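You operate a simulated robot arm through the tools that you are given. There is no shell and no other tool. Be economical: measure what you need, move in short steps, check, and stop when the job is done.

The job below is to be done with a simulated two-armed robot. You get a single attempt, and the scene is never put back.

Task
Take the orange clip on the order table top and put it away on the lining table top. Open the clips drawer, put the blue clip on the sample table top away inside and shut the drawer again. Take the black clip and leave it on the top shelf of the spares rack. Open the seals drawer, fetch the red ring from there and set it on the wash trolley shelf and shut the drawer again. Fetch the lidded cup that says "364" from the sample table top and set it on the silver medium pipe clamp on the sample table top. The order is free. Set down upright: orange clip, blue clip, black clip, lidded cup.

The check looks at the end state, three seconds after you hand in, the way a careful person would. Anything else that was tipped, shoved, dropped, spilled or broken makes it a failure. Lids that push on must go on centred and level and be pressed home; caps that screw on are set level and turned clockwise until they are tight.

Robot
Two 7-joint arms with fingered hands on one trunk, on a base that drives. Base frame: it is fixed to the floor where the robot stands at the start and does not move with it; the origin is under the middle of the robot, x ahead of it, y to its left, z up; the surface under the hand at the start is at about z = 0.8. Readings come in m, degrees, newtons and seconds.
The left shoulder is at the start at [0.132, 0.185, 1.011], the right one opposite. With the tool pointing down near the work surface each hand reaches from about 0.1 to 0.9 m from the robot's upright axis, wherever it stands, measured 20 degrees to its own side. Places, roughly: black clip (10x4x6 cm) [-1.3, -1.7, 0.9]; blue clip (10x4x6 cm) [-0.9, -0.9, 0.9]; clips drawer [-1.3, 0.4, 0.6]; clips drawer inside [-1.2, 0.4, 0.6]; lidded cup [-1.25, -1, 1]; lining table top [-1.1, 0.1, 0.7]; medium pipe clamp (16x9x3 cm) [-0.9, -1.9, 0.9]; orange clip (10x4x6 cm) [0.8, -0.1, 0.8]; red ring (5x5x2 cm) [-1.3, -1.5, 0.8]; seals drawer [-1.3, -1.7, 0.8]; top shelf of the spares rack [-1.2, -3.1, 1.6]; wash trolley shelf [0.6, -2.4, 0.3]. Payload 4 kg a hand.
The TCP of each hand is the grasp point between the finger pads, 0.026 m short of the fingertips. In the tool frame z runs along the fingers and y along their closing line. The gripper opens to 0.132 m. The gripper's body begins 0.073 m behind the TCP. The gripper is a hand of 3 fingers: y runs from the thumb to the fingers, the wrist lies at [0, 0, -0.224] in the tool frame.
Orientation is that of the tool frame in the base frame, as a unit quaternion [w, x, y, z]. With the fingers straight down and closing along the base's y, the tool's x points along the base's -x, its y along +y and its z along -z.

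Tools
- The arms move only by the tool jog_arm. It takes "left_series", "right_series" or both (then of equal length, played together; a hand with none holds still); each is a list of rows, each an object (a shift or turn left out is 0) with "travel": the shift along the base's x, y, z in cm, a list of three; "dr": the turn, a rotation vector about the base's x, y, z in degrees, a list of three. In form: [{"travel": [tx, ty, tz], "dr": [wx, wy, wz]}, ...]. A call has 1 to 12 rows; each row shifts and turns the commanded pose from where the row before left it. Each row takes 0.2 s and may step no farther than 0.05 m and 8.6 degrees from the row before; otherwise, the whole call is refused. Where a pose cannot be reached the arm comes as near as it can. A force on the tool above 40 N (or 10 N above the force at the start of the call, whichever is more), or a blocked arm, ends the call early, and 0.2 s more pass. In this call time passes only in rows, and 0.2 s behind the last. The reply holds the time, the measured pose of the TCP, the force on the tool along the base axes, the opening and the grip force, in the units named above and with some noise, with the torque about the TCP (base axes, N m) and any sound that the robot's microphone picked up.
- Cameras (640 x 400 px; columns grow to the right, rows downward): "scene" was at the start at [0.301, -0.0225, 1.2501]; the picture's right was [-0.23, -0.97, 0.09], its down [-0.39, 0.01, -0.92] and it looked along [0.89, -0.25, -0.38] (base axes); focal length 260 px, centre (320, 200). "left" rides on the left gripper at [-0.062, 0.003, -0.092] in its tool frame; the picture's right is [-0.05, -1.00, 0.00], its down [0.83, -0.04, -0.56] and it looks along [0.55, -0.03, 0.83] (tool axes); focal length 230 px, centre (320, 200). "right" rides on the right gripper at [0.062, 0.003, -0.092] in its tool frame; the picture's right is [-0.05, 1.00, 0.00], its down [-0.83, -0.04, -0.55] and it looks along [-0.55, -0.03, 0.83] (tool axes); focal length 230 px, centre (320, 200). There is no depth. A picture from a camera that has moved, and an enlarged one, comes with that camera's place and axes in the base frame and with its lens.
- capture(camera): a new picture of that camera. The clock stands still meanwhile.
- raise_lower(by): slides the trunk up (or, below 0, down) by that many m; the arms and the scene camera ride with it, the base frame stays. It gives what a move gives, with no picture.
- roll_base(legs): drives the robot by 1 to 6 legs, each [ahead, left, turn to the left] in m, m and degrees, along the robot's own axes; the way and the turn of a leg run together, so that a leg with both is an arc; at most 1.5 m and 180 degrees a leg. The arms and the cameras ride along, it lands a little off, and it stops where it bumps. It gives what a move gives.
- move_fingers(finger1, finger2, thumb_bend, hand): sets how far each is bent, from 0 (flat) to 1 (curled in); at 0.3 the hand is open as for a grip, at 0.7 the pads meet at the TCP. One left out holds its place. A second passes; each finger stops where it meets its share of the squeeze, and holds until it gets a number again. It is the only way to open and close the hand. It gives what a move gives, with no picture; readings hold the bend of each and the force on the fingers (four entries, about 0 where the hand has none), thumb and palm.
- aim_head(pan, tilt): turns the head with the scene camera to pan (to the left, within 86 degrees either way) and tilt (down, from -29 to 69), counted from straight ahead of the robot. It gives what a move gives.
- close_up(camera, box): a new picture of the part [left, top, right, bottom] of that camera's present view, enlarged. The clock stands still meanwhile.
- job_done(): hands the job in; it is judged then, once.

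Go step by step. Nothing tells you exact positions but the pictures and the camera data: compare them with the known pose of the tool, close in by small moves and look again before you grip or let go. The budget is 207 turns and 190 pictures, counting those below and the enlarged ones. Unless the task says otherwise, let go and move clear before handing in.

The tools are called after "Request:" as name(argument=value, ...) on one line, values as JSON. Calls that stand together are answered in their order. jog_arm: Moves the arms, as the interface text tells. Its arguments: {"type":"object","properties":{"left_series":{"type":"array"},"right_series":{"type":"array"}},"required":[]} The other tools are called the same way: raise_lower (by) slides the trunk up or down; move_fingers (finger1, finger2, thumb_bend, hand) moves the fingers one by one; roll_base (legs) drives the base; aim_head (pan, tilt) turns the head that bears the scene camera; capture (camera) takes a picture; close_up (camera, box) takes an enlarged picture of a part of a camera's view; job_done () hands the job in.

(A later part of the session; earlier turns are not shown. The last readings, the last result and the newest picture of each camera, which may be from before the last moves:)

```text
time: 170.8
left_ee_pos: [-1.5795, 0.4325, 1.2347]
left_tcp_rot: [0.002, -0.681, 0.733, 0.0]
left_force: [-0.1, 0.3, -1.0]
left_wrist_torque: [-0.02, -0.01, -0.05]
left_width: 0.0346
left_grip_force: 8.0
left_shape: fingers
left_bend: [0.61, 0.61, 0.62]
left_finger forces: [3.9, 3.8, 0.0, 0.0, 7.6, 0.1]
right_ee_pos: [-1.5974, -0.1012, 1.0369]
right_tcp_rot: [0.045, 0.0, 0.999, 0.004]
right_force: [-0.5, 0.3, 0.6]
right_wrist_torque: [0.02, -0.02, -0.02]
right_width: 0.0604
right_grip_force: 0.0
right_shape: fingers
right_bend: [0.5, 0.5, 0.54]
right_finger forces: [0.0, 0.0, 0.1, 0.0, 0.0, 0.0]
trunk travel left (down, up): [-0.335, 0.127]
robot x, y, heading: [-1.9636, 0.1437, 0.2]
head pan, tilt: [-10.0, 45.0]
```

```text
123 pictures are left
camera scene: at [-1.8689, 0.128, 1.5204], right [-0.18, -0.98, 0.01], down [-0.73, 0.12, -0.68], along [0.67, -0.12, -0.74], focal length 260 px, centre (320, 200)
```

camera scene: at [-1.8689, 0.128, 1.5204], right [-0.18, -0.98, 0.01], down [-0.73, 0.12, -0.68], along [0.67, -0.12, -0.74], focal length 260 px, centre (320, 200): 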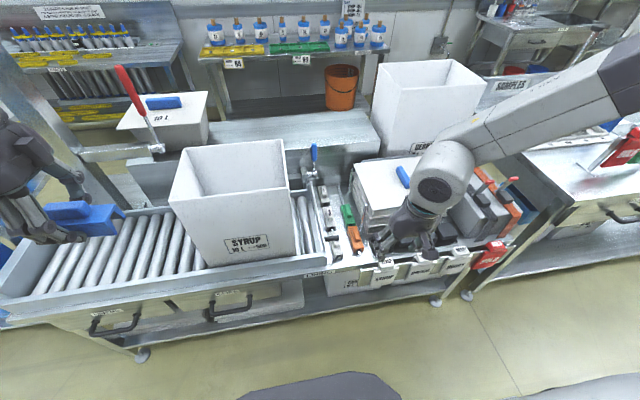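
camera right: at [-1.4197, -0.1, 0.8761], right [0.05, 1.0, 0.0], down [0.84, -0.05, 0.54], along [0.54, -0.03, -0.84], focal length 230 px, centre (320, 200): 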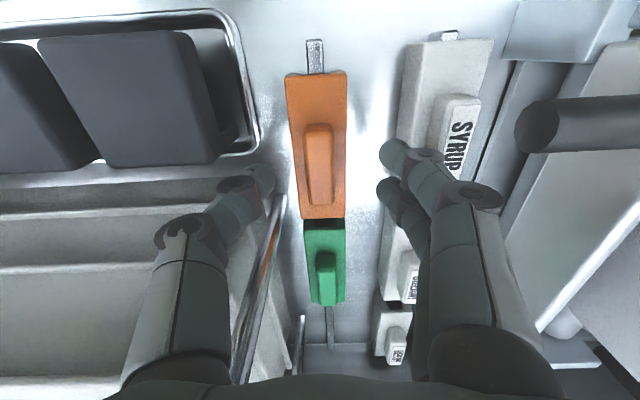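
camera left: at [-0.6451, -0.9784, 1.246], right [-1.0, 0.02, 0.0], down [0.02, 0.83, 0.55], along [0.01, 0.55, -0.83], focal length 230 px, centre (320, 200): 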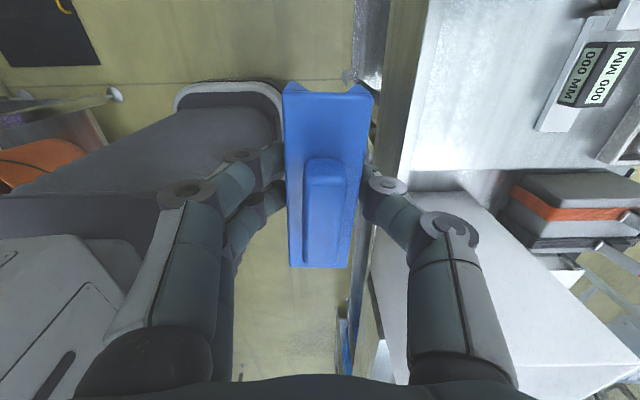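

Now shift the base in front of the CLIPS drawer and turn the right hand to point forward with fingers closing vertically.

Request:
roll_base(legs=[[-0.1, 0.3, 0]])

Request:
raise_lower(by=-0.2)

Request:
jog_arm(right_series=[{"dr": [4.9, -4.9, -4.9]}, {"dr": [4.9, -4.9, -4.9]}, {"dr": [4.9, -4.9, -4.9]}, {"dr": [4.9, -4.9, -4.9]}, {"dr": [4.9, -4.9, -4.9]}, {"dr": [4.9, -4.9, -4.9]}, {"dr": [4.9, -4.9, -4.9]}, {"dr": [4.9, -4.9, -4.9]}, {"dr": [4.9, -4.9, -4.9]}, {"dr": [4.9, -4.9, -4.9]}, {"dr": [4.9, -4.9, -4.9]}, {"dr": [4.9, -4.9, -4.9]}])

Request:
aim_head(pan=-10, tilt=50)

Request:
capture(camera="scene")

```text
time: 172.9
left_ee_pos: [-1.6809, 0.7304, 1.2339]
left_tcp_rot: [0.002, -0.681, 0.732, 0.001]
left_force: [-0.4, 0.3, -0.2]
left_wrist_torque: [0.03, 0.0, -0.01]
left_width: 0.0345
left_grip_force: 7.4
left_shape: fingers
left_bend: [0.61, 0.61, 0.62]
left_finger forces: [3.9, 3.7, 0.0, 0.1, 7.6, 0.0]
right_ee_pos: [-1.6973, 0.198, 1.0376]
right_tcp_rot: [0.044, -0.001, 0.999, 0.004]
right_force: [-0.3, 0.5, 0.6]
right_wrist_torque: [0.0, -0.03, 0.01]
right_width: 0.0604
right_grip_force: 0.1
right_shape: fingers
right_bend: [0.5, 0.5, 0.54]
right_finger forces: [0.0, 0.1, 0.1, 0.0, 0.0, 0.1]
trunk travel left (down, up): [-0.335, 0.127]
robot x, y, heading: [-2.0691, 0.443, 0.1]
head pan, tilt: [-10.0, 45.0]
```

```text
time: 175.1
left_ee_pos: [-1.6824, 0.7316, 1.0334]
left_tcp_rot: [0.002, -0.681, 0.732, -0.001]
left_force: [-1.0, 0.1, -0.3]
left_wrist_torque: [0.01, 0.01, 0.0]
left_width: 0.0343
left_grip_force: 7.3
left_shape: fingers
left_bend: [0.61, 0.61, 0.62]
left_finger forces: [3.8, 3.7, 0.1, 0.1, 7.6, 0.1]
right_ee_pos: [-1.6979, 0.1983, 0.8375]
right_tcp_rot: [0.045, 0.0, 0.999, 0.003]
right_force: [0.4, 0.0, 0.9]
right_wrist_torque: [0.02, -0.02, 0.02]
right_width: 0.0602
right_grip_force: 0.1
right_shape: fingers
right_bend: [0.5, 0.5, 0.54]
right_finger forces: [0.0, 0.0, 0.1, 0.0, 0.0, 0.1]
trunk travel left (down, up): [-0.135, 0.327]
robot x, y, heading: [-2.0659, 0.4464, 0.0]
head pan, tilt: [-10.0, 45.0]
```

```text
time: 177.7
left_ee_pos: [-1.6823, 0.7312, 1.034]
left_tcp_rot: [0.0, -0.681, 0.732, -0.001]
left_force: [0.4, 0.1, -0.4]
left_wrist_torque: [0.04, 0.01, -0.01]
left_width: 0.0344
left_grip_force: 7.5
left_shape: fingers
left_bend: [0.61, 0.61, 0.62]
left_finger forces: [3.7, 3.8, 0.1, 0.2, 7.7, 0.1]
right_ee_pos: [-1.6109, 0.1426, 0.8457]
right_tcp_rot: [0.478, 0.466, 0.608, 0.429]
right_force: [0.2, -0.4, -0.7]
right_wrist_torque: [0.01, 0.01, 0.0]
right_width: 0.0604
right_grip_force: 0.0
right_shape: fingers
right_bend: [0.5, 0.5, 0.54]
right_finger forces: [0.1, 0.0, 0.1, 0.0, 0.0, 0.1]
right hand out of reach, approached as far as the arm can: row 2, 3, 4, 5, 6, 7, 8
trunk travel left (down, up): [-0.135, 0.327]
robot x, y, heading: [-2.0627, 0.4391, -0.0]
head pan, tilt: [-10.0, 45.0]
```

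```text
time: 178.3
left_ee_pos: [-1.6824, 0.7321, 1.0345]
left_tcp_rot: [0.002, -0.681, 0.732, -0.001]
left_force: [0.2, -0.9, -0.2]
left_wrist_torque: [0.02, 0.01, 0.0]
left_width: 0.0345
left_grip_force: 8.0
left_shape: fingers
left_bend: [0.61, 0.61, 0.62]
left_finger forces: [3.8, 3.8, 0.0, 0.1, 7.5, 0.0]
right_ee_pos: [-1.6112, 0.1417, 0.846]
right_tcp_rot: [0.478, 0.466, 0.609, 0.429]
right_force: [-0.4, -0.4, 0.5]
right_wrist_torque: [0.01, -0.07, 0.01]
right_width: 0.0604
right_grip_force: 0.0
right_shape: fingers
right_bend: [0.5, 0.5, 0.54]
right_finger forces: [0.0, 0.0, 0.0, 0.0, 0.0, 0.0]
trunk travel left (down, up): [-0.135, 0.327]
robot x, y, heading: [-2.0653, 0.436, 0.2]
head pan, tilt: [-10.0, 50.0]
```

```text
122 pictures are left
camera scene: at [-1.8549, 0.4278, 1.2733], right [-0.17, -0.98, 0.05], down [-0.9, 0.13, -0.42], along [0.4, -0.11, -0.91], focal length 260 px, centre (320, 200)
```

scene: 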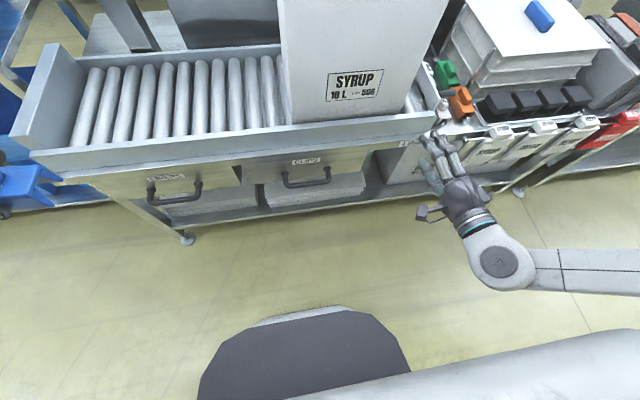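

The hand now points forward, about 10° down. Level its roll, open it, and move in front of the CLIPS handle (bar near [-1.488, 0.373, 0.577]).

Request:
jog_arm(right_series=[{"travel": [-1, 3, -3], "dr": [5.7, 0, -2.2]}, {"travel": [-1, 3, -3], "dr": [5.7, 0, -2.2]}, {"travel": [0, 3, -3]}, {"travel": [0, 3, -3]}, {"travel": [0, 3, -3]}, {"travel": [0, 3, -3]}, {"travel": [0, 3, -3]}, {"travel": [0, 2, -3]}, {"travel": [0, 0, -2.3]}])

Request:
move_fingers(hand="right", finger1=0.42, finger2=0.42, thumb_bend=0.42)

Request:
capture(camera="scene")

Request:
capture(camera="right")

```text
time: 180.5
left_ee_pos: [-1.6792, 0.732, 1.0313]
left_tcp_rot: [0.0, -0.681, 0.732, 0.001]
left_force: [-0.1, 0.5, -0.3]
left_wrist_torque: [0.0, -0.01, -0.03]
left_width: 0.0343
left_grip_force: 7.6
left_shape: fingers
left_bend: [0.61, 0.61, 0.62]
left_finger forces: [3.7, 3.8, 0.0, 0.1, 7.6, 0.0]
right_ee_pos: [-1.6014, 0.3529, 0.5954]
right_tcp_rot: [0.468, 0.527, 0.529, 0.472]
right_force: [-0.3, 0.4, 0.1]
right_wrist_torque: [0.01, 0.01, -0.02]
right_width: 0.0608
right_grip_force: 0.1
right_shape: fingers
right_bend: [0.5, 0.5, 0.54]
right_finger forces: [0.1, 0.0, 0.1, 0.1, 0.0, 0.0]
trunk travel left (down, up): [-0.135, 0.327]
robot x, y, heading: [-2.0671, 0.4404, 0.2]
head pan, tilt: [-10.0, 50.0]
stopped in row 9 (right hand): the arm was blocked; the commanded pose is now the measured one
```

```text
time: 181.5
left_ee_pos: [-1.6829, 0.7319, 1.0345]
left_tcp_rot: [0.002, -0.681, 0.732, 0.0]
left_force: [-0.4, -0.5, -1.6]
left_wrist_torque: [-0.03, 0.01, -0.02]
left_width: 0.0343
left_grip_force: 7.5
left_shape: fingers
left_bend: [0.61, 0.61, 0.62]
left_finger forces: [3.8, 3.8, 0.0, 0.1, 7.6, 0.0]
right_ee_pos: [-1.6023, 0.3522, 0.5981]
right_tcp_rot: [0.468, 0.528, 0.53, 0.471]
right_force: [-0.7, 0.2, 0.0]
right_wrist_torque: [0.0, 0.04, -0.02]
right_width: 0.0941
right_grip_force: 0.1
right_shape: fingers
right_bend: [0.42, 0.42, 0.42]
right_finger forces: [0.1, 0.1, 0.0, 0.0, 0.0, 0.0]
trunk travel left (down, up): [-0.135, 0.327]
robot x, y, heading: [-2.062, 0.4407, -0.2]
head pan, tilt: [-10.0, 50.0]
```

```text
121 pictures are left
camera scene: at [-1.8548, 0.4277, 1.2733], right [-0.17, -0.98, 0.05], down [-0.9, 0.13, -0.42], along [0.4, -0.11, -0.91], focal length 260 px, centre (320, 200)
```

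scene: 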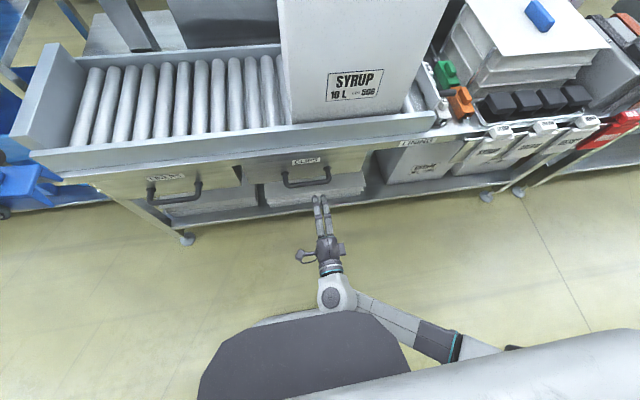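

```text
120 pictures are left
camera right: at [-1.6949, 0.4121, 0.6137], right [0.12, -0.05, 0.99], down [-0.55, -0.83, 0.02], along [0.83, -0.55, -0.13], focal length 230 px, centre (320, 200)
```

right: 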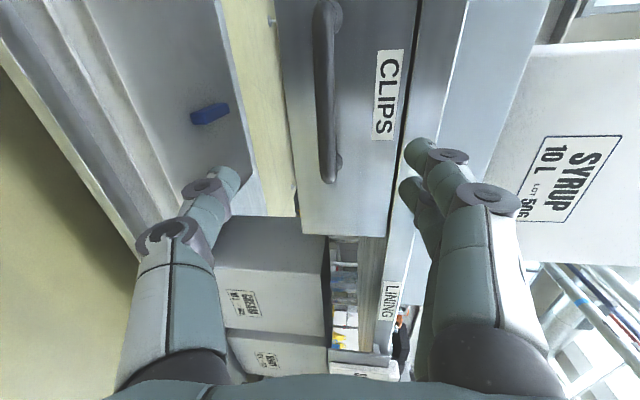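

The bar lies between thumb and fingers at z ≈ 0.593, so I just move forward onto it.

Request:
jog_arm(right_series=[{"travel": [3, 0.9, -0.2]}, {"travel": [3, 0.9, -0.2]}, {"travel": [3, 0, 0]}, {"travel": [2.2, 0, 0]}])

Request:
capture(camera="right")

```text
time: 182.5
left_ee_pos: [-1.682, 0.7315, 1.034]
left_tcp_rot: [0.001, -0.682, 0.732, 0.0]
left_force: [-0.2, -0.3, -0.8]
left_wrist_torque: [-0.02, -0.01, 0.01]
left_width: 0.0343
left_grip_force: 7.5
left_shape: fingers
left_bend: [0.61, 0.61, 0.62]
left_finger forces: [3.8, 3.7, 0.1, 0.0, 7.6, 0.0]
right_ee_pos: [-1.4922, 0.3723, 0.5938]
right_tcp_rot: [0.466, 0.529, 0.53, 0.471]
right_force: [0.8, -0.2, 0.0]
right_wrist_torque: [0.0, -0.02, 0.0]
right_width: 0.0944
right_grip_force: 0.1
right_shape: fingers
right_bend: [0.42, 0.42, 0.42]
right_finger forces: [0.0, 0.0, 0.1, 0.0, 0.0, 0.0]
trunk travel left (down, up): [-0.135, 0.327]
robot x, y, heading: [-2.0611, 0.4422, -0.2]
head pan, tilt: [-10.0, 50.0]
```

```text
119 pictures are left
camera right: at [-1.5844, 0.4308, 0.6087], right [0.12, -0.05, 0.99], down [-0.55, -0.83, 0.02], along [0.83, -0.55, -0.13], focal length 230 px, centre (320, 200)
```

right: 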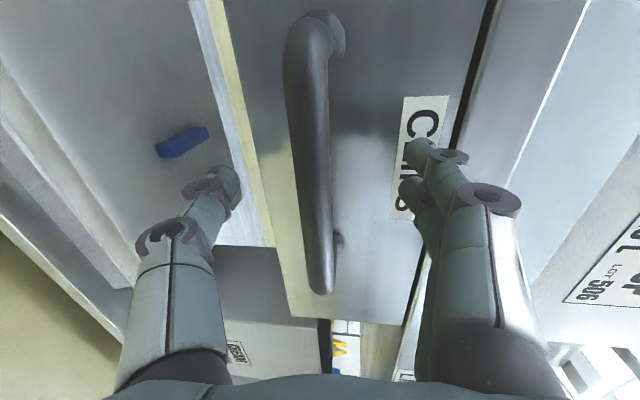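

The bar is between the pads. Close on it.

Request:
move_fingers(hand="right", finger1=0.7, finger2=0.7, thumb_bend=0.7)

Request:
capture(camera="right")

```text
time: 183.5
left_ee_pos: [-1.6817, 0.732, 1.034]
left_tcp_rot: [0.001, -0.682, 0.732, -0.001]
left_force: [0.3, 0.4, -0.4]
left_wrist_torque: [-0.05, 0.0, 0.02]
left_width: 0.0343
left_grip_force: 8.0
left_shape: fingers
left_bend: [0.61, 0.61, 0.62]
left_finger forces: [3.8, 3.9, 0.0, 0.1, 7.6, 0.1]
right_ee_pos: [-1.4917, 0.3714, 0.593]
right_tcp_rot: [0.467, 0.528, 0.53, 0.472]
right_force: [0.4, 0.0, 0.1]
right_wrist_torque: [0.0, -0.01, 0.0]
right_width: 0.0066
right_grip_force: 0.4
right_shape: fingers
right_bend: [0.7, 0.7, 0.7]
right_finger forces: [0.0, 0.0, 0.0, 0.0, 0.8, 0.0]
trunk travel left (down, up): [-0.135, 0.327]
robot x, y, heading: [-2.0623, 0.4402, -0.1]
head pan, tilt: [-10.0, 50.0]
```

```text
118 pictures are left
camera right: at [-1.5845, 0.4307, 0.609], right [0.12, -0.05, 0.99], down [-0.55, -0.83, 0.02], along [0.83, -0.55, -0.13], focal length 230 px, centre (320, 200)
```

right: 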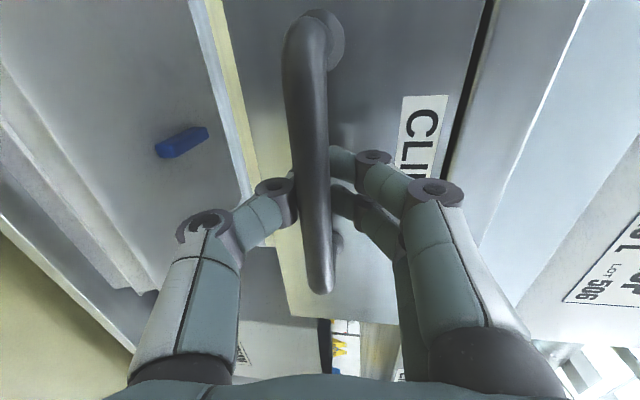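

The fingers have closed behind the bar, hooking it. Pull gently with the arm first to test.

Request:
jog_arm(right_series=[{"travel": [-1.5, 0, 0]}, {"travel": [-1.5, 0, 0]}, {"travel": [-1.5, 0, 0]}])

Request:
capture(camera="right")

Request:
capture(camera="scene")

```text
time: 184.3
left_ee_pos: [-1.6822, 0.7308, 1.0329]
left_tcp_rot: [0.002, -0.682, 0.731, 0.0]
left_force: [-0.4, -0.3, -0.5]
left_wrist_torque: [0.01, 0.01, -0.01]
left_width: 0.0345
left_grip_force: 7.2
left_shape: fingers
left_bend: [0.61, 0.61, 0.62]
left_finger forces: [3.7, 3.8, 0.1, 0.0, 7.6, 0.0]
right_ee_pos: [-1.5389, 0.3704, 0.5934]
right_tcp_rot: [0.466, 0.527, 0.53, 0.472]
right_force: [-0.2, -0.5, -2.4]
right_wrist_torque: [-0.01, 0.05, -0.02]
right_width: 0.0091
right_grip_force: 1.6
right_shape: fingers
right_bend: [0.7, 0.7, 0.69]
right_finger forces: [0.2, 0.2, 0.0, 0.0, 2.5, 0.0]
trunk travel left (down, up): [-0.135, 0.327]
robot x, y, heading: [-2.066, 0.4411, -0.1]
head pan, tilt: [-10.0, 50.0]
```

```text
117 pictures are left
camera right: at [-1.6308, 0.431, 0.6087], right [0.12, -0.05, 0.99], down [-0.55, -0.83, 0.02], along [0.83, -0.55, -0.13], focal length 230 px, centre (320, 200)
```

right: 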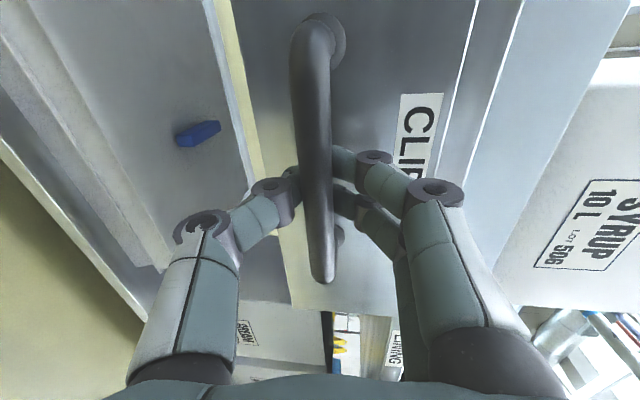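

```text
116 pictures are left
camera scene: at [-1.8548, 0.4275, 1.2732], right [-0.17, -0.98, 0.05], down [-0.9, 0.13, -0.42], along [0.4, -0.11, -0.91], focal length 260 px, centre (320, 200)
```

scene: 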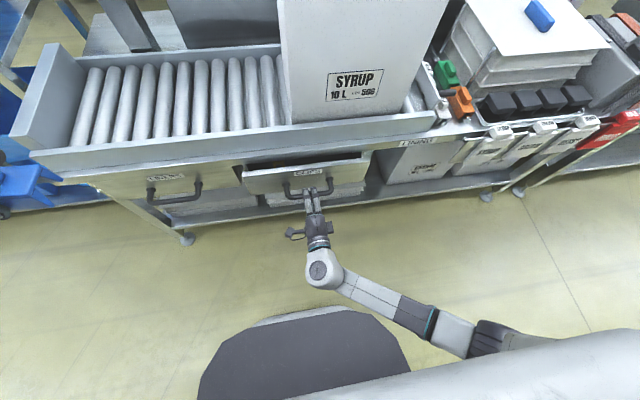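

The drawer slides. Continue with a short base retreat and more arm pull.

Request:
roll_base(legs=[[-0.07, 0, 0]])

Request:
jog_arm(right_series=[{"travel": [-2, 0, 0]}, {"travel": [-2, 0, 0]}, {"travel": [-2, 0, 0]}, {"travel": [-2, 0, 0]}])

Request:
capture(camera="scene")

```text
time: 185.3
left_ee_pos: [-1.7532, 0.7316, 1.0339]
left_tcp_rot: [0.002, -0.683, 0.731, 0.0]
left_force: [0.3, 0.2, 0.3]
left_wrist_torque: [-0.02, -0.05, 0.0]
left_width: 0.0345
left_grip_force: 8.0
left_shape: fingers
left_bend: [0.61, 0.61, 0.62]
left_finger forces: [3.9, 3.8, 0.1, 0.0, 7.6, 0.0]
right_ee_pos: [-1.6074, 0.3718, 0.5946]
right_tcp_rot: [0.467, 0.528, 0.53, 0.472]
right_force: [2.4, -0.1, -2.7]
right_wrist_torque: [-0.02, -0.04, -0.01]
right_width: 0.008
right_grip_force: 1.8
right_shape: fingers
right_bend: [0.7, 0.7, 0.69]
right_finger forces: [0.1, 0.0, 0.0, 0.1, 3.1, 0.0]
trunk travel left (down, up): [-0.135, 0.327]
robot x, y, heading: [-2.1339, 0.439, 0.0]
head pan, tilt: [-10.0, 50.0]
```

```text
time: 186.3
left_ee_pos: [-1.7505, 0.7326, 1.0331]
left_tcp_rot: [0.0, -0.682, 0.731, 0.0]
left_force: [0.3, 0.7, -1.0]
left_wrist_torque: [-0.03, -0.02, 0.04]
left_width: 0.0343
left_grip_force: 7.8
left_shape: fingers
left_bend: [0.61, 0.61, 0.62]
left_finger forces: [3.9, 3.9, 0.0, 0.0, 7.6, 0.0]
right_ee_pos: [-1.6648, 0.3632, 0.6041]
right_tcp_rot: [0.48, 0.524, 0.519, 0.475]
right_force: [1.3, 11.2, -13.6]
right_wrist_torque: [0.26, -0.05, 0.01]
right_width: 0.0168
right_grip_force: 7.2
right_shape: fingers
right_bend: [0.7, 0.7, 0.66]
right_finger forces: [0.1, 0.1, 0.0, 0.0, 14.7, 0.0]
trunk travel left (down, up): [-0.135, 0.327]
robot x, y, heading: [-2.1333, 0.44, 0.1]
head pan, tilt: [-10.0, 50.0]
```

```text
115 pictures are left
camera scene: at [-1.9228, 0.4289, 1.273], right [-0.17, -0.98, 0.05], down [-0.9, 0.13, -0.42], along [0.4, -0.11, -0.91], focal length 260 px, centre (320, 200)
```

scene: 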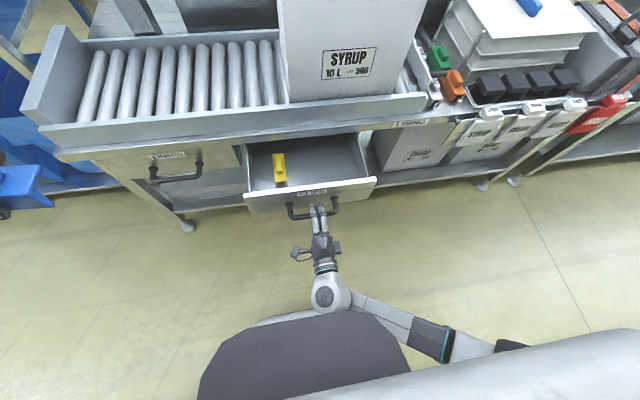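

The drawer is open about 17 cm, with a yellow clip on the left and space on the right. Release the handle and back away slightly.

Request:
move_fingers(hand="right", finger1=0.45, finger2=0.45, thumb_bend=0.42)

Request:
roll_base(legs=[[-0.055, 0, 0]])

Request:
capture(camera="right")

```text
time: 187.5
left_ee_pos: [-1.7504, 0.7313, 1.0337]
left_tcp_rot: [0.001, -0.682, 0.731, 0.0]
left_force: [0.4, 0.1, -0.4]
left_wrist_torque: [0.02, 0.01, -0.01]
left_width: 0.0343
left_grip_force: 7.7
left_shape: fingers
left_bend: [0.61, 0.61, 0.62]
left_finger forces: [3.9, 3.8, 0.1, 0.1, 7.6, 0.1]
right_ee_pos: [-1.6645, 0.359, 0.6047]
right_tcp_rot: [0.483, 0.524, 0.517, 0.474]
right_force: [0.3, -0.3, -0.7]
right_wrist_torque: [0.0, 0.0, -0.02]
right_width: 0.0891
right_grip_force: 0.0
right_shape: fingers
right_bend: [0.45, 0.45, 0.42]
right_finger forces: [0.0, 0.0, 0.0, 0.1, 0.0, 0.0]
trunk travel left (down, up): [-0.135, 0.327]
robot x, y, heading: [-2.1319, 0.4378, 0.0]
head pan, tilt: [-10.0, 50.0]
stopped (right hand): the arm was blocked; the commanded pose is now the measured one
```

```text
time: 188.5
left_ee_pos: [-1.8078, 0.7318, 1.0352]
left_tcp_rot: [0.002, -0.682, 0.731, -0.002]
left_force: [0.2, -0.2, 0.5]
left_wrist_torque: [0.02, -0.02, 0.0]
left_width: 0.0341
left_grip_force: 6.6
left_shape: fingers
left_bend: [0.61, 0.61, 0.62]
left_finger forces: [3.9, 3.8, 0.0, 0.0, 7.5, 0.0]
right_ee_pos: [-1.7212, 0.3589, 0.606]
right_tcp_rot: [0.484, 0.523, 0.517, 0.474]
right_force: [0.5, 0.1, 0.2]
right_wrist_torque: [0.02, 0.01, -0.02]
right_width: 0.0892
right_grip_force: 0.1
right_shape: fingers
right_bend: [0.45, 0.45, 0.42]
right_finger forces: [0.0, 0.0, 0.0, 0.0, 0.1, 0.0]
trunk travel left (down, up): [-0.135, 0.327]
robot x, y, heading: [-2.1893, 0.4393, -0.0]
head pan, tilt: [-10.0, 50.0]
```

```text
114 pictures are left
camera right: at [-1.8128, 0.4211, 0.6176], right [0.08, -0.05, 1.0], down [-0.57, -0.82, 0.01], along [0.82, -0.57, -0.1], focal length 230 px, centre (320, 200)
```

right: 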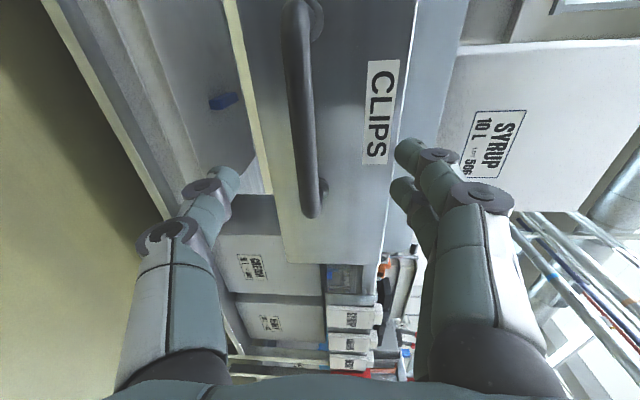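

The hand is clear. Move the right hand aside, shift the base right, and turn the left hand so the blue clip lies along x, next to the yellow one.

Request:
jog_arm(right_series=[{"travel": [0, -3, 3]}, {"travel": [0, -3, 3]}, {"travel": [0, -3, 3]}, {"travel": [0, -3, 3]}], left_series=[{"dr": [0, 0, -8.5]}, {"dr": [0, 0, -8.5]}, {"dr": [0, 0, -8.5]}, {"dr": [0, 0, -8.5]}])

Request:
roll_base(legs=[[0.04, -0.22, 0]])

Request:
jog_arm(left_series=[{"dr": [0, 0, -8.5]}, {"dr": [0, 0, -8.5]}, {"dr": [0, 0, -8.5]}, {"dr": [0, 0, -8.5]}, {"dr": [0, 0, -8.5]}, {"dr": [0, 0, -8.5]}, {"travel": [0, 0, -3]}])

Request:
capture(camera="scene")

Request:
capture(camera="left")

```text
time: 189.5
left_ee_pos: [-1.8066, 0.7309, 1.035]
left_tcp_rot: [0.001, -0.437, 0.9, -0.001]
left_force: [-0.2, -0.1, 1.2]
left_wrist_torque: [0.01, -0.01, -0.01]
left_width: 0.0344
left_grip_force: 7.6
left_shape: fingers
left_bend: [0.61, 0.61, 0.62]
left_finger forces: [3.9, 3.8, 0.0, 0.1, 7.6, 0.0]
right_ee_pos: [-1.7192, 0.239, 0.7251]
right_tcp_rot: [0.483, 0.523, 0.517, 0.475]
right_force: [-0.4, 0.0, 0.1]
right_wrist_torque: [0.01, 0.02, 0.0]
right_width: 0.0888
right_grip_force: 0.1
right_shape: fingers
right_bend: [0.45, 0.45, 0.42]
right_finger forces: [0.0, 0.0, 0.0, 0.0, 0.0, 0.0]
trunk travel left (down, up): [-0.135, 0.327]
robot x, y, heading: [-2.1896, 0.4423, 0.1]
head pan, tilt: [-10.0, 50.0]
```

```text
time: 191.2
left_ee_pos: [-1.7639, 0.5102, 1.0348]
left_tcp_rot: [0.002, -0.439, 0.899, 0.0]
left_force: [-0.2, -0.6, 0.1]
left_wrist_torque: [-0.01, -0.01, 0.02]
left_width: 0.0345
left_grip_force: 7.4
left_shape: fingers
left_bend: [0.61, 0.61, 0.62]
left_finger forces: [3.8, 3.8, 0.0, 0.0, 7.6, 0.0]
right_ee_pos: [-1.6777, 0.0184, 0.7241]
right_tcp_rot: [0.482, 0.525, 0.517, 0.474]
right_force: [-0.5, -0.2, -0.2]
right_wrist_torque: [0.02, 0.0, 0.01]
right_width: 0.089
right_grip_force: 0.0
right_shape: fingers
right_bend: [0.45, 0.45, 0.42]
right_finger forces: [0.0, 0.0, 0.1, 0.0, 0.0, 0.0]
trunk travel left (down, up): [-0.135, 0.327]
robot x, y, heading: [-2.1476, 0.2213, 0.0]
head pan, tilt: [-10.0, 50.0]
```

```text
time: 192.8
left_ee_pos: [-1.7633, 0.5115, 1.0054]
left_tcp_rot: [0.0, -0.007, 1.0, 0.0]
left_force: [0.6, -0.4, 0.2]
left_wrist_torque: [-0.02, 0.01, 0.0]
left_width: 0.0343
left_grip_force: 7.3
left_shape: fingers
left_bend: [0.61, 0.61, 0.62]
left_finger forces: [3.7, 3.8, 0.1, 0.1, 7.7, 0.0]
right_ee_pos: [-1.6775, 0.0192, 0.7252]
right_tcp_rot: [0.483, 0.524, 0.518, 0.474]
right_force: [-0.2, 0.0, -0.6]
right_wrist_torque: [0.02, 0.0, -0.02]
right_width: 0.0891
right_grip_force: 0.1
right_shape: fingers
right_bend: [0.45, 0.45, 0.42]
right_finger forces: [0.1, 0.1, 0.0, 0.0, 0.1, 0.0]
trunk travel left (down, up): [-0.135, 0.327]
robot x, y, heading: [-2.1486, 0.2209, 0.3]
head pan, tilt: [-10.0, 50.0]
```

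```text
113 pictures are left
camera scene: at [-1.9376, 0.208, 1.2732], right [-0.17, -0.98, 0.05], down [-0.9, 0.13, -0.42], along [0.4, -0.11, -0.91], focal length 260 px, centre (320, 200)
```

scene: 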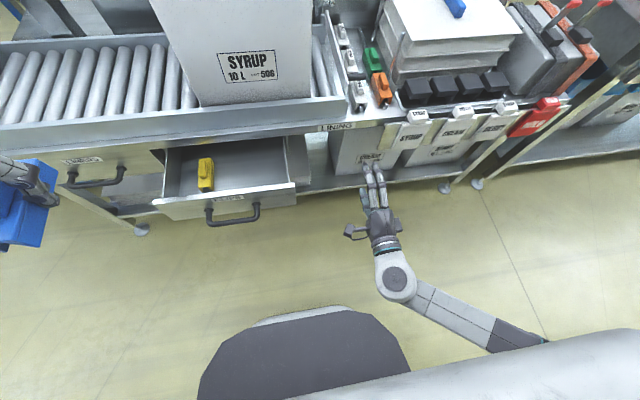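

```text
112 pictures are left
camera left: at [-1.7029, 0.5164, 1.0965], right [0.07, -1.0, 0.0], down [-0.83, -0.05, 0.55], along [-0.55, -0.04, -0.83], focal length 230 px, centre (320, 200)
```

left: 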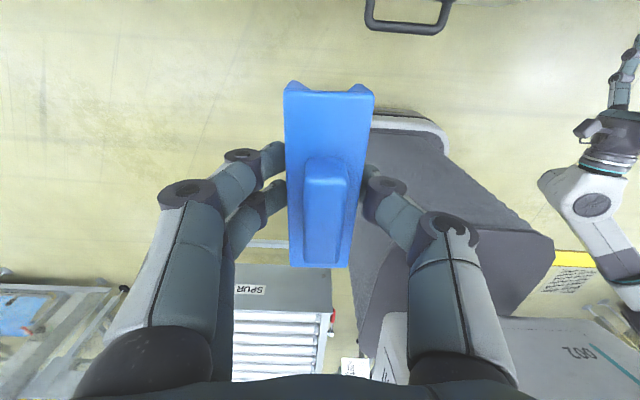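

The drawer's right part is free. Move the blue clip above [-1.54, 0.33] and check.

Request:
jog_arm(left_series=[{"travel": [3.2, -2.6, -2]}, {"travel": [3.2, -2.6, -2]}, {"travel": [3.2, -2.6, -2]}, {"travel": [3.2, -2.6, -2]}, {"travel": [3.2, -2.6, -2]}, {"travel": [3.2, -2.6, -2]}, {"travel": [3.1, -2.5, -2]}, {"travel": [0, 0, -4]}, {"travel": [0, 0, -4]}])

Request:
capture(camera="scene")

Request:
capture(camera="left")

```text
time: 194.8
left_ee_pos: [-1.5428, 0.3295, 0.7831]
left_tcp_rot: [0.001, -0.009, 1.0, 0.0]
left_force: [-0.8, -0.1, -0.6]
left_wrist_torque: [0.0, -0.01, -0.04]
left_width: 0.034
left_grip_force: 7.6
left_shape: fingers
left_bend: [0.61, 0.61, 0.62]
left_finger forces: [3.9, 3.8, 0.0, 0.0, 7.7, 0.0]
right_ee_pos: [-1.6778, 0.0194, 0.7249]
right_tcp_rot: [0.482, 0.524, 0.518, 0.474]
right_force: [-0.3, 0.2, -0.3]
right_wrist_torque: [-0.01, -0.01, 0.02]
right_width: 0.0892
right_grip_force: 0.2
right_shape: fingers
right_bend: [0.45, 0.45, 0.42]
right_finger forces: [0.1, 0.0, 0.1, 0.1, 0.0, 0.1]
trunk travel left (down, up): [-0.135, 0.327]
robot x, y, heading: [-2.1446, 0.222, 0.0]
head pan, tilt: [-10.0, 50.0]
```

```text
111 pictures are left
camera scene: at [-1.937, 0.2071, 1.2731], right [-0.17, -0.98, 0.05], down [-0.9, 0.13, -0.42], along [0.4, -0.11, -0.91], focal length 260 px, centre (320, 200)
```

scene: 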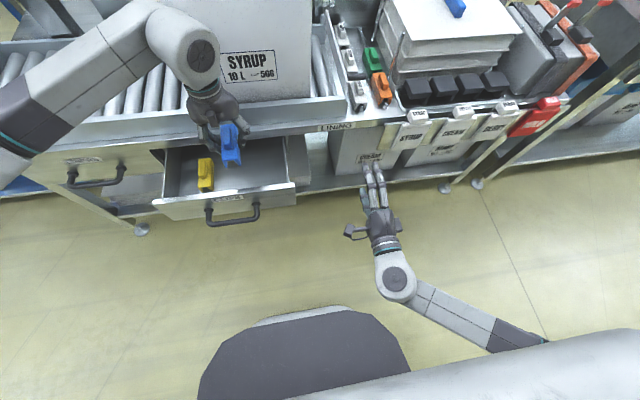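

```text
110 pictures are left
camera left: at [-1.4804, 0.3346, 0.8747], right [0.07, -1.0, 0.0], down [-0.83, -0.06, 0.55], along [-0.55, -0.04, -0.83], focal length 230 px, centre (320, 200)
```

left: 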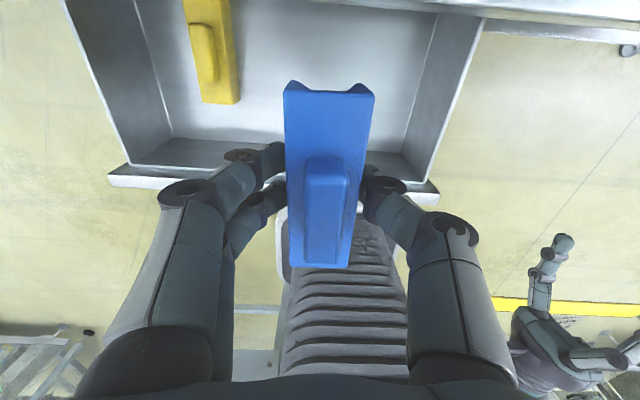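

Inner drawer face is at x ≈ -1.593 and the table lip at -1.461, so shift the clip 1.7 cm forward and lower.

Request:
jog_arm(left_series=[{"travel": [1.7, 0, 0]}, {"travel": [0, 0, -4]}, {"travel": [0, 0, -4]}, {"travel": [0, 0, -4]}, {"travel": [0, 0, -3]}])

Request:
capture(camera="left")

Request:
close_up(camera="scene", box=[140, 90, 320, 230])

```text
time: 196.0
left_ee_pos: [-1.5227, 0.3289, 0.6319]
left_tcp_rot: [0.001, -0.009, 1.0, -0.001]
left_force: [-0.2, -0.2, -0.3]
left_wrist_torque: [-0.02, 0.0, 0.01]
left_width: 0.0344
left_grip_force: 7.6
left_shape: fingers
left_bend: [0.61, 0.61, 0.62]
left_finger forces: [3.9, 3.8, 0.0, 0.0, 7.7, 0.0]
right_ee_pos: [-1.6776, 0.0198, 0.7254]
right_tcp_rot: [0.482, 0.524, 0.519, 0.473]
right_force: [-0.5, -0.2, 0.7]
right_wrist_torque: [-0.01, -0.02, 0.04]
right_width: 0.0893
right_grip_force: 0.1
right_shape: fingers
right_bend: [0.45, 0.45, 0.42]
right_finger forces: [0.0, 0.0, 0.0, 0.1, 0.1, 0.1]
trunk travel left (down, up): [-0.135, 0.327]
robot x, y, heading: [-2.1467, 0.2167, -0.1]
head pan, tilt: [-10.0, 50.0]
```

```text
109 pictures are left
camera left: at [-1.4625, 0.3339, 0.7239], right [0.07, -1.0, 0.0], down [-0.83, -0.06, 0.55], along [-0.55, -0.04, -0.83], focal length 230 px, centre (320, 200)
```

left: 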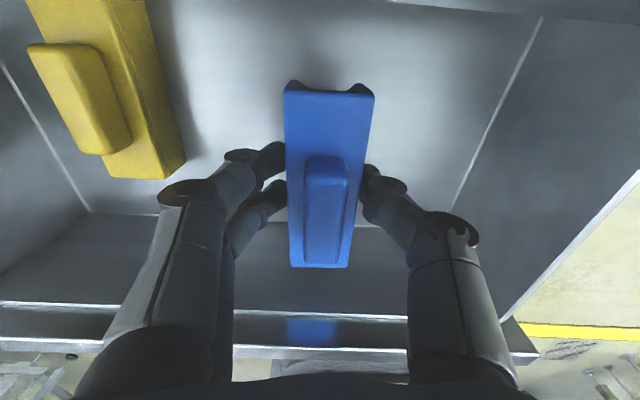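

```text
2.86 times, centred on (230, 160) of scene
camera zoom: at [-1.9374, 0.2074, 1.2732], right [-0.17, -0.98, 0.05], down [-0.9, 0.13, -0.42], along [0.4, -0.11, -0.91], focal length 744 px, centre (577, 314)
```

zoom: 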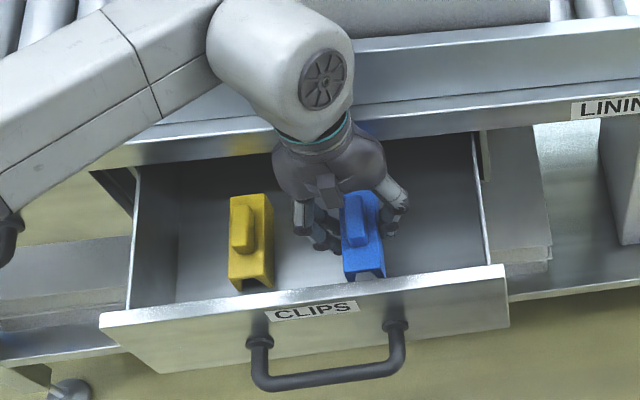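

Drawer bottom is at z ≈ 0.551. Lower gently until contact.

Request:
jog_arm(left_series=[{"travel": [0, 0, -2]}, {"travel": [0, 0, -1.3]}, {"travel": [0, 0, -0.4]}])

Request:
capture(camera="left")

```text
time: 196.8
left_ee_pos: [-1.5192, 0.3277, 0.608]
left_tcp_rot: [0.009, -0.01, 1.0, -0.008]
left_force: [-6.3, 0.5, 22.4]
left_wrist_torque: [0.09, -2.13, 0.17]
left_width: 0.0343
left_grip_force: 7.8
left_shape: fingers
left_bend: [0.61, 0.61, 0.62]
left_finger forces: [3.9, 3.8, 0.0, 0.0, 7.7, 0.0]
right_ee_pos: [-1.6792, 0.0206, 0.7264]
right_tcp_rot: [0.482, 0.523, 0.518, 0.475]
right_force: [0.6, 0.3, -0.1]
right_wrist_torque: [-0.02, 0.03, 0.0]
right_width: 0.0894
right_grip_force: 0.1
right_shape: fingers
right_bend: [0.45, 0.45, 0.42]
right_finger forces: [0.0, 0.0, 0.0, 0.0, 0.0, 0.0]
trunk travel left (down, up): [-0.135, 0.327]
robot x, y, heading: [-2.1468, 0.2202, 0.4]
head pan, tilt: [-10.0, 50.0]
stopped in row 3 (left hand): the force on the tool passed its limit at 44 N (the readings are from after the stop); the commanded pose is now the measured one
```

```text
107 pictures are left
camera left: at [-1.4592, 0.3337, 0.7004], right [0.07, -1.0, 0.01], down [-0.84, -0.05, 0.54], along [-0.54, -0.05, -0.84], focal length 230 px, centre (320, 200)
```

left: 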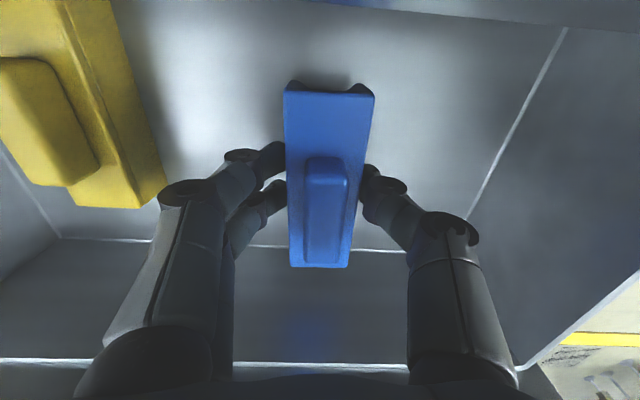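

The wrist camera touched the table lip, not the drawer floor. I'll lift, turn the hand 90° so the clip lies along y (camera clear of the lip), and try at x ≈ -1.545.

Request:
jog_arm(left_series=[{"travel": [-0.3, 0, 3]}, {"travel": [0, 0, 4]}, {"travel": [-1, -1, 4], "dr": [0, 0, 8.5]}, {"travel": [-1, -1, 1], "dr": [0, 0, 8.5]}, {"travel": [0, -1, 0], "dr": [0, 0, 8.5]}, {"travel": [0, 0, 0], "dr": [0, 0, 8.5]}, {"dr": [0, 0, 8.5]}, {"dr": [0, 0, 8.5]}, {"dr": [0, 0, 8.5]}, {"dr": [0, 0, 8.5]}, {"dr": [0, 0, 8.5]}, {"dr": [0, 0, 8.5]}])

Request:
jog_arm(left_series=[{"dr": [0, 0, 4]}, {"travel": [0, 0, -4]}, {"travel": [0, 0, -4]}])

Request:
capture(camera="left")

Request:
close_up(camera="scene", box=[140, 90, 320, 230])

```text
time: 199.4
left_ee_pos: [-1.5426, 0.2995, 0.7223]
left_tcp_rot: [0.007, -0.684, 0.73, 0.001]
left_force: [0.2, -1.0, -0.1]
left_wrist_torque: [-0.02, -0.02, 0.01]
left_width: 0.0342
left_grip_force: 7.6
left_shape: fingers
left_bend: [0.61, 0.61, 0.62]
left_finger forces: [3.9, 3.8, 0.0, 0.0, 7.6, 0.0]
right_ee_pos: [-1.6792, 0.02, 0.7261]
right_tcp_rot: [0.482, 0.524, 0.519, 0.474]
right_force: [0.1, 0.4, 0.3]
right_wrist_torque: [0.0, 0.02, -0.02]
right_width: 0.0892
right_grip_force: 0.1
right_shape: fingers
right_bend: [0.45, 0.45, 0.42]
right_finger forces: [0.0, 0.1, 0.0, 0.0, 0.0, 0.0]
trunk travel left (down, up): [-0.135, 0.327]
robot x, y, heading: [-2.1498, 0.22, -0.0]
head pan, tilt: [-10.0, 50.0]
```

```text
time: 200.2
left_ee_pos: [-1.5419, 0.2975, 0.6415]
left_tcp_rot: [-0.007, 0.708, -0.706, -0.001]
left_force: [-0.4, 0.3, 0.0]
left_wrist_torque: [0.0, -0.01, 0.02]
left_width: 0.0342
left_grip_force: 7.7
left_shape: fingers
left_bend: [0.61, 0.61, 0.62]
left_finger forces: [3.8, 3.8, 0.1, 0.1, 7.7, 0.0]
right_ee_pos: [-1.6773, 0.0196, 0.7257]
right_tcp_rot: [0.483, 0.523, 0.518, 0.473]
right_force: [-0.9, -0.3, -0.1]
right_wrist_torque: [0.0, -0.03, 0.02]
right_width: 0.089
right_grip_force: 0.0
right_shape: fingers
right_bend: [0.45, 0.45, 0.42]
right_finger forces: [0.0, 0.1, 0.1, 0.0, 0.0, 0.0]
trunk travel left (down, up): [-0.135, 0.327]
robot x, y, heading: [-2.1484, 0.2201, 0.0]
head pan, tilt: [-10.0, 50.0]
```

```text
106 pictures are left
camera left: at [-1.5462, 0.359, 0.734], right [1.0, 0.06, 0.01], down [0.04, -0.84, 0.55], along [0.04, -0.55, -0.84], focal length 230 px, centre (320, 200)
```

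left: 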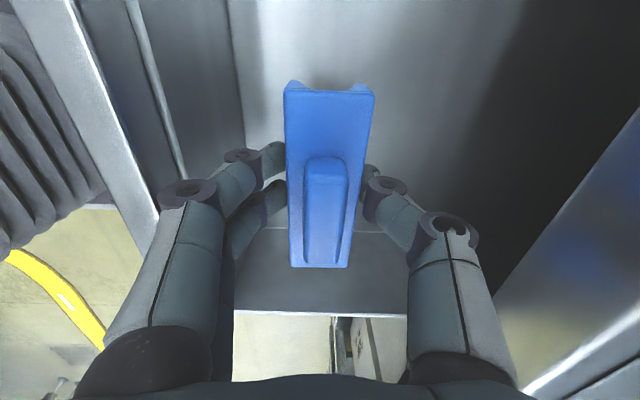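

```text
2.86 times, centred on (230, 160) of scene
camera zoom: at [-1.9374, 0.2074, 1.2732], right [-0.17, -0.99, 0.05], down [-0.9, 0.13, -0.42], along [0.4, -0.11, -0.91], focal length 744 px, centre (577, 314)
```

zoom: 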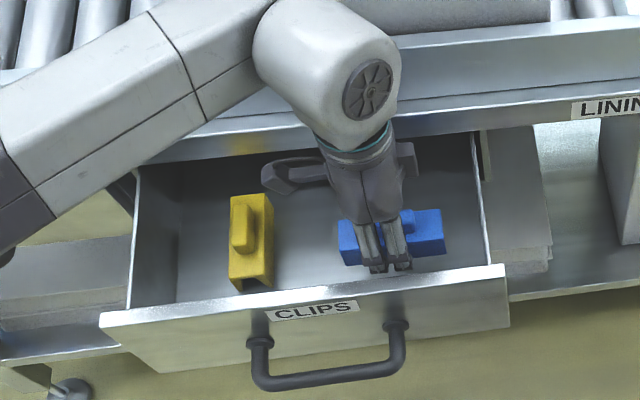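

Now all clear of the lip. Lower until the clip touches the drawer floor.

Request:
jog_arm(left_series=[{"travel": [0, 0, -2.5]}, {"travel": [0, 0, -1.3]}, {"travel": [0, 0, -0.5]}, {"travel": [0, 0, -0.4]}])

Request:
capture(camera="left")

```text
time: 201.2
left_ee_pos: [-1.5425, 0.2987, 0.5956]
left_tcp_rot: [-0.007, 0.708, -0.706, -0.002]
left_force: [0.1, -0.2, -0.8]
left_wrist_torque: [0.01, 0.01, 0.02]
left_width: 0.0342
left_grip_force: 7.7
left_shape: fingers
left_bend: [0.61, 0.61, 0.62]
left_finger forces: [3.8, 3.7, 0.1, 0.1, 7.6, 0.1]
right_ee_pos: [-1.677, 0.0194, 0.7249]
right_tcp_rot: [0.483, 0.523, 0.518, 0.474]
right_force: [0.6, 0.1, -0.4]
right_wrist_torque: [-0.03, 0.0, 0.01]
right_width: 0.0893
right_grip_force: 0.0
right_shape: fingers
right_bend: [0.45, 0.45, 0.42]
right_finger forces: [0.0, 0.0, 0.1, 0.0, 0.0, 0.0]
trunk travel left (down, up): [-0.135, 0.327]
robot x, y, heading: [-2.151, 0.2224, 0.2]
head pan, tilt: [-10.0, 50.0]
```

```text
104 pictures are left
camera left: at [-1.5468, 0.3595, 0.6879], right [1.0, 0.05, 0.01], down [0.04, -0.84, 0.55], along [0.04, -0.54, -0.84], focal length 230 px, centre (320, 200)
```

left: 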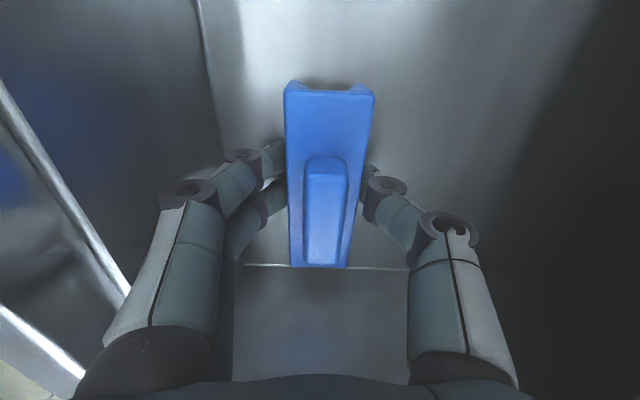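

Request:
jog_arm(left_series=[{"travel": [0, 0, -0.3]}, {"travel": [0, 0, -0.3]}, {"travel": [0, 0, -0.2]}])

```text
time: 202.0
left_ee_pos: [-1.5427, 0.2982, 0.5894]
left_tcp_rot: [-0.008, 0.708, -0.706, 0.001]
left_force: [-1.7, 2.4, 13.1]
left_wrist_torque: [0.06, -0.02, -0.01]
left_width: 0.034
left_grip_force: 10.3
left_shape: fingers
left_bend: [0.62, 0.62, 0.63]
left_finger forces: [5.2, 5.3, 0.0, 0.0, 9.3, 0.1]
right_ee_pos: [-1.6792, 0.0206, 0.726]
right_tcp_rot: [0.483, 0.524, 0.517, 0.474]
right_force: [0.9, 0.2, -0.4]
right_wrist_torque: [0.01, 0.01, -0.02]
right_width: 0.0894
right_grip_force: 0.2
right_shape: fingers
right_bend: [0.45, 0.45, 0.42]
right_finger forces: [0.0, 0.0, 0.0, 0.0, 0.0, 0.0]
trunk travel left (down, up): [-0.135, 0.327]
robot x, y, heading: [-2.1478, 0.2205, 0.0]
head pan, tilt: [-10.0, 50.0]
```

Contact at 13 N, seated on the drawer floor. Release: thumb wide, fingers just a little.

Request:
move_fingers(hand="left", finger1=0.56, finger2=0.56, thumb_bend=0.5)

Request:
capture(camera="left")

```text
time: 203.0
left_ee_pos: [-1.5437, 0.2988, 0.5899]
left_tcp_rot: [-0.009, 0.707, -0.707, 0.0]
left_force: [-0.5, -1.5, 24.6]
left_wrist_torque: [-0.11, -0.4, 0.0]
left_width: 0.0504
left_grip_force: 11.6
left_shape: fingers
left_bend: [0.58, 0.59, 0.52]
left_finger forces: [3.9, 4.9, 0.0, 0.0, 15.5, 0.1]
right_ee_pos: [-1.6794, 0.0208, 0.7266]
right_tcp_rot: [0.482, 0.524, 0.517, 0.475]
right_force: [-0.6, 0.5, 0.3]
right_wrist_torque: [-0.02, 0.04, -0.03]
right_width: 0.0894
right_grip_force: 0.1
right_shape: fingers
right_bend: [0.45, 0.45, 0.42]
right_finger forces: [0.2, 0.0, 0.0, 0.0, 0.0, 0.0]
trunk travel left (down, up): [-0.135, 0.327]
robot x, y, heading: [-2.1486, 0.2202, -0.1]
head pan, tilt: [-10.0, 50.0]
```

```text
103 pictures are left
camera left: at [-1.5479, 0.3587, 0.6824], right [1.0, 0.05, 0.01], down [0.04, -0.84, 0.55], along [0.04, -0.55, -0.84], focal length 230 px, centre (320, 200)
```

left: 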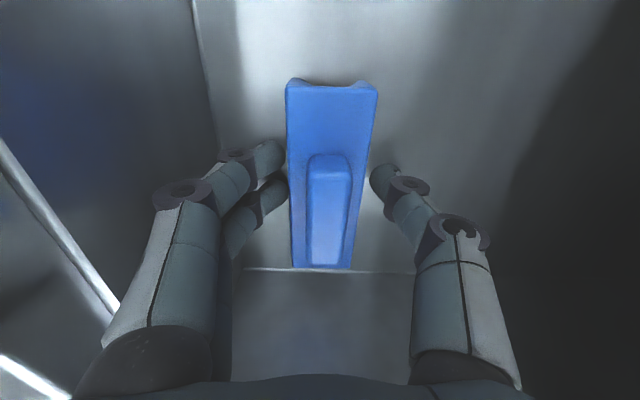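

Opening swings the tips down onto the floor; raise 1 cm, then open a little more and rise.

Request:
jog_arm(left_series=[{"travel": [0, 0, 0.6]}, {"travel": [0, 0, 0.6]}])

Request:
move_fingers(hand="left", finger1=0.55, finger2=0.55, thumb_bend=0.5)

Request:
capture(camera="left")

```text
time: 203.6
left_ee_pos: [-1.5441, 0.2995, 0.598]
left_tcp_rot: [-0.007, 0.708, -0.706, -0.003]
left_force: [-0.5, 0.0, 0.0]
left_wrist_torque: [0.01, 0.01, -0.03]
left_width: 0.0572
left_grip_force: 0.0
left_shape: fingers
left_bend: [0.56, 0.56, 0.5]
left_finger forces: [0.0, 0.0, 0.0, 0.0, 0.1, 0.1]
right_ee_pos: [-1.6779, 0.0201, 0.7244]
right_tcp_rot: [0.483, 0.523, 0.517, 0.475]
right_force: [0.0, 0.6, 0.2]
right_wrist_torque: [-0.01, 0.03, 0.02]
right_width: 0.0891
right_grip_force: 0.0
right_shape: fingers
right_bend: [0.45, 0.45, 0.42]
right_finger forces: [0.1, 0.1, 0.1, 0.0, 0.1, 0.1]
trunk travel left (down, up): [-0.135, 0.327]
robot x, y, heading: [-2.1541, 0.2207, 0.3]
head pan, tilt: [-10.0, 50.0]
```

```text
time: 204.6
left_ee_pos: [-1.5421, 0.2993, 0.6006]
left_tcp_rot: [-0.007, 0.708, -0.706, -0.001]
left_force: [-0.2, 0.3, -0.6]
left_wrist_torque: [-0.01, 0.02, -0.01]
left_width: 0.0587
left_grip_force: 0.0
left_shape: fingers
left_bend: [0.55, 0.55, 0.5]
left_finger forces: [0.0, 0.0, 0.0, 0.0, 0.0, 0.1]
right_ee_pos: [-1.6774, 0.0196, 0.726]
right_tcp_rot: [0.482, 0.524, 0.518, 0.474]
right_force: [0.4, 0.0, 0.4]
right_wrist_torque: [0.0, 0.01, -0.01]
right_width: 0.0891
right_grip_force: 0.0
right_shape: fingers
right_bend: [0.45, 0.45, 0.42]
right_finger forces: [0.1, 0.1, 0.0, 0.1, 0.0, 0.1]
trunk travel left (down, up): [-0.135, 0.327]
robot x, y, heading: [-2.1488, 0.2249, -0.1]
head pan, tilt: [-10.0, 50.0]
```

```text
102 pictures are left
camera left: at [-1.5471, 0.36, 0.6918], right [1.0, 0.05, 0.01], down [0.04, -0.84, 0.55], along [0.04, -0.54, -0.84], focal length 230 px, centre (320, 200)
```

left: 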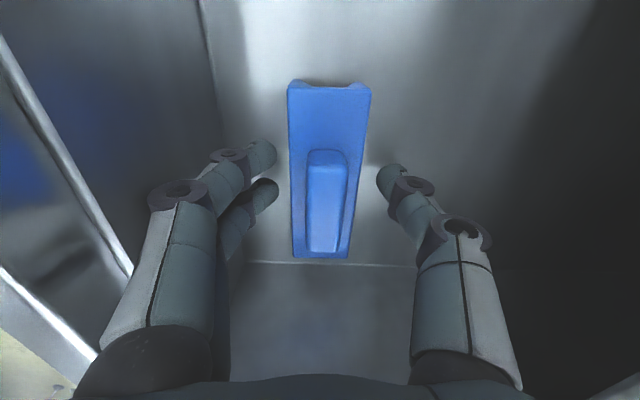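

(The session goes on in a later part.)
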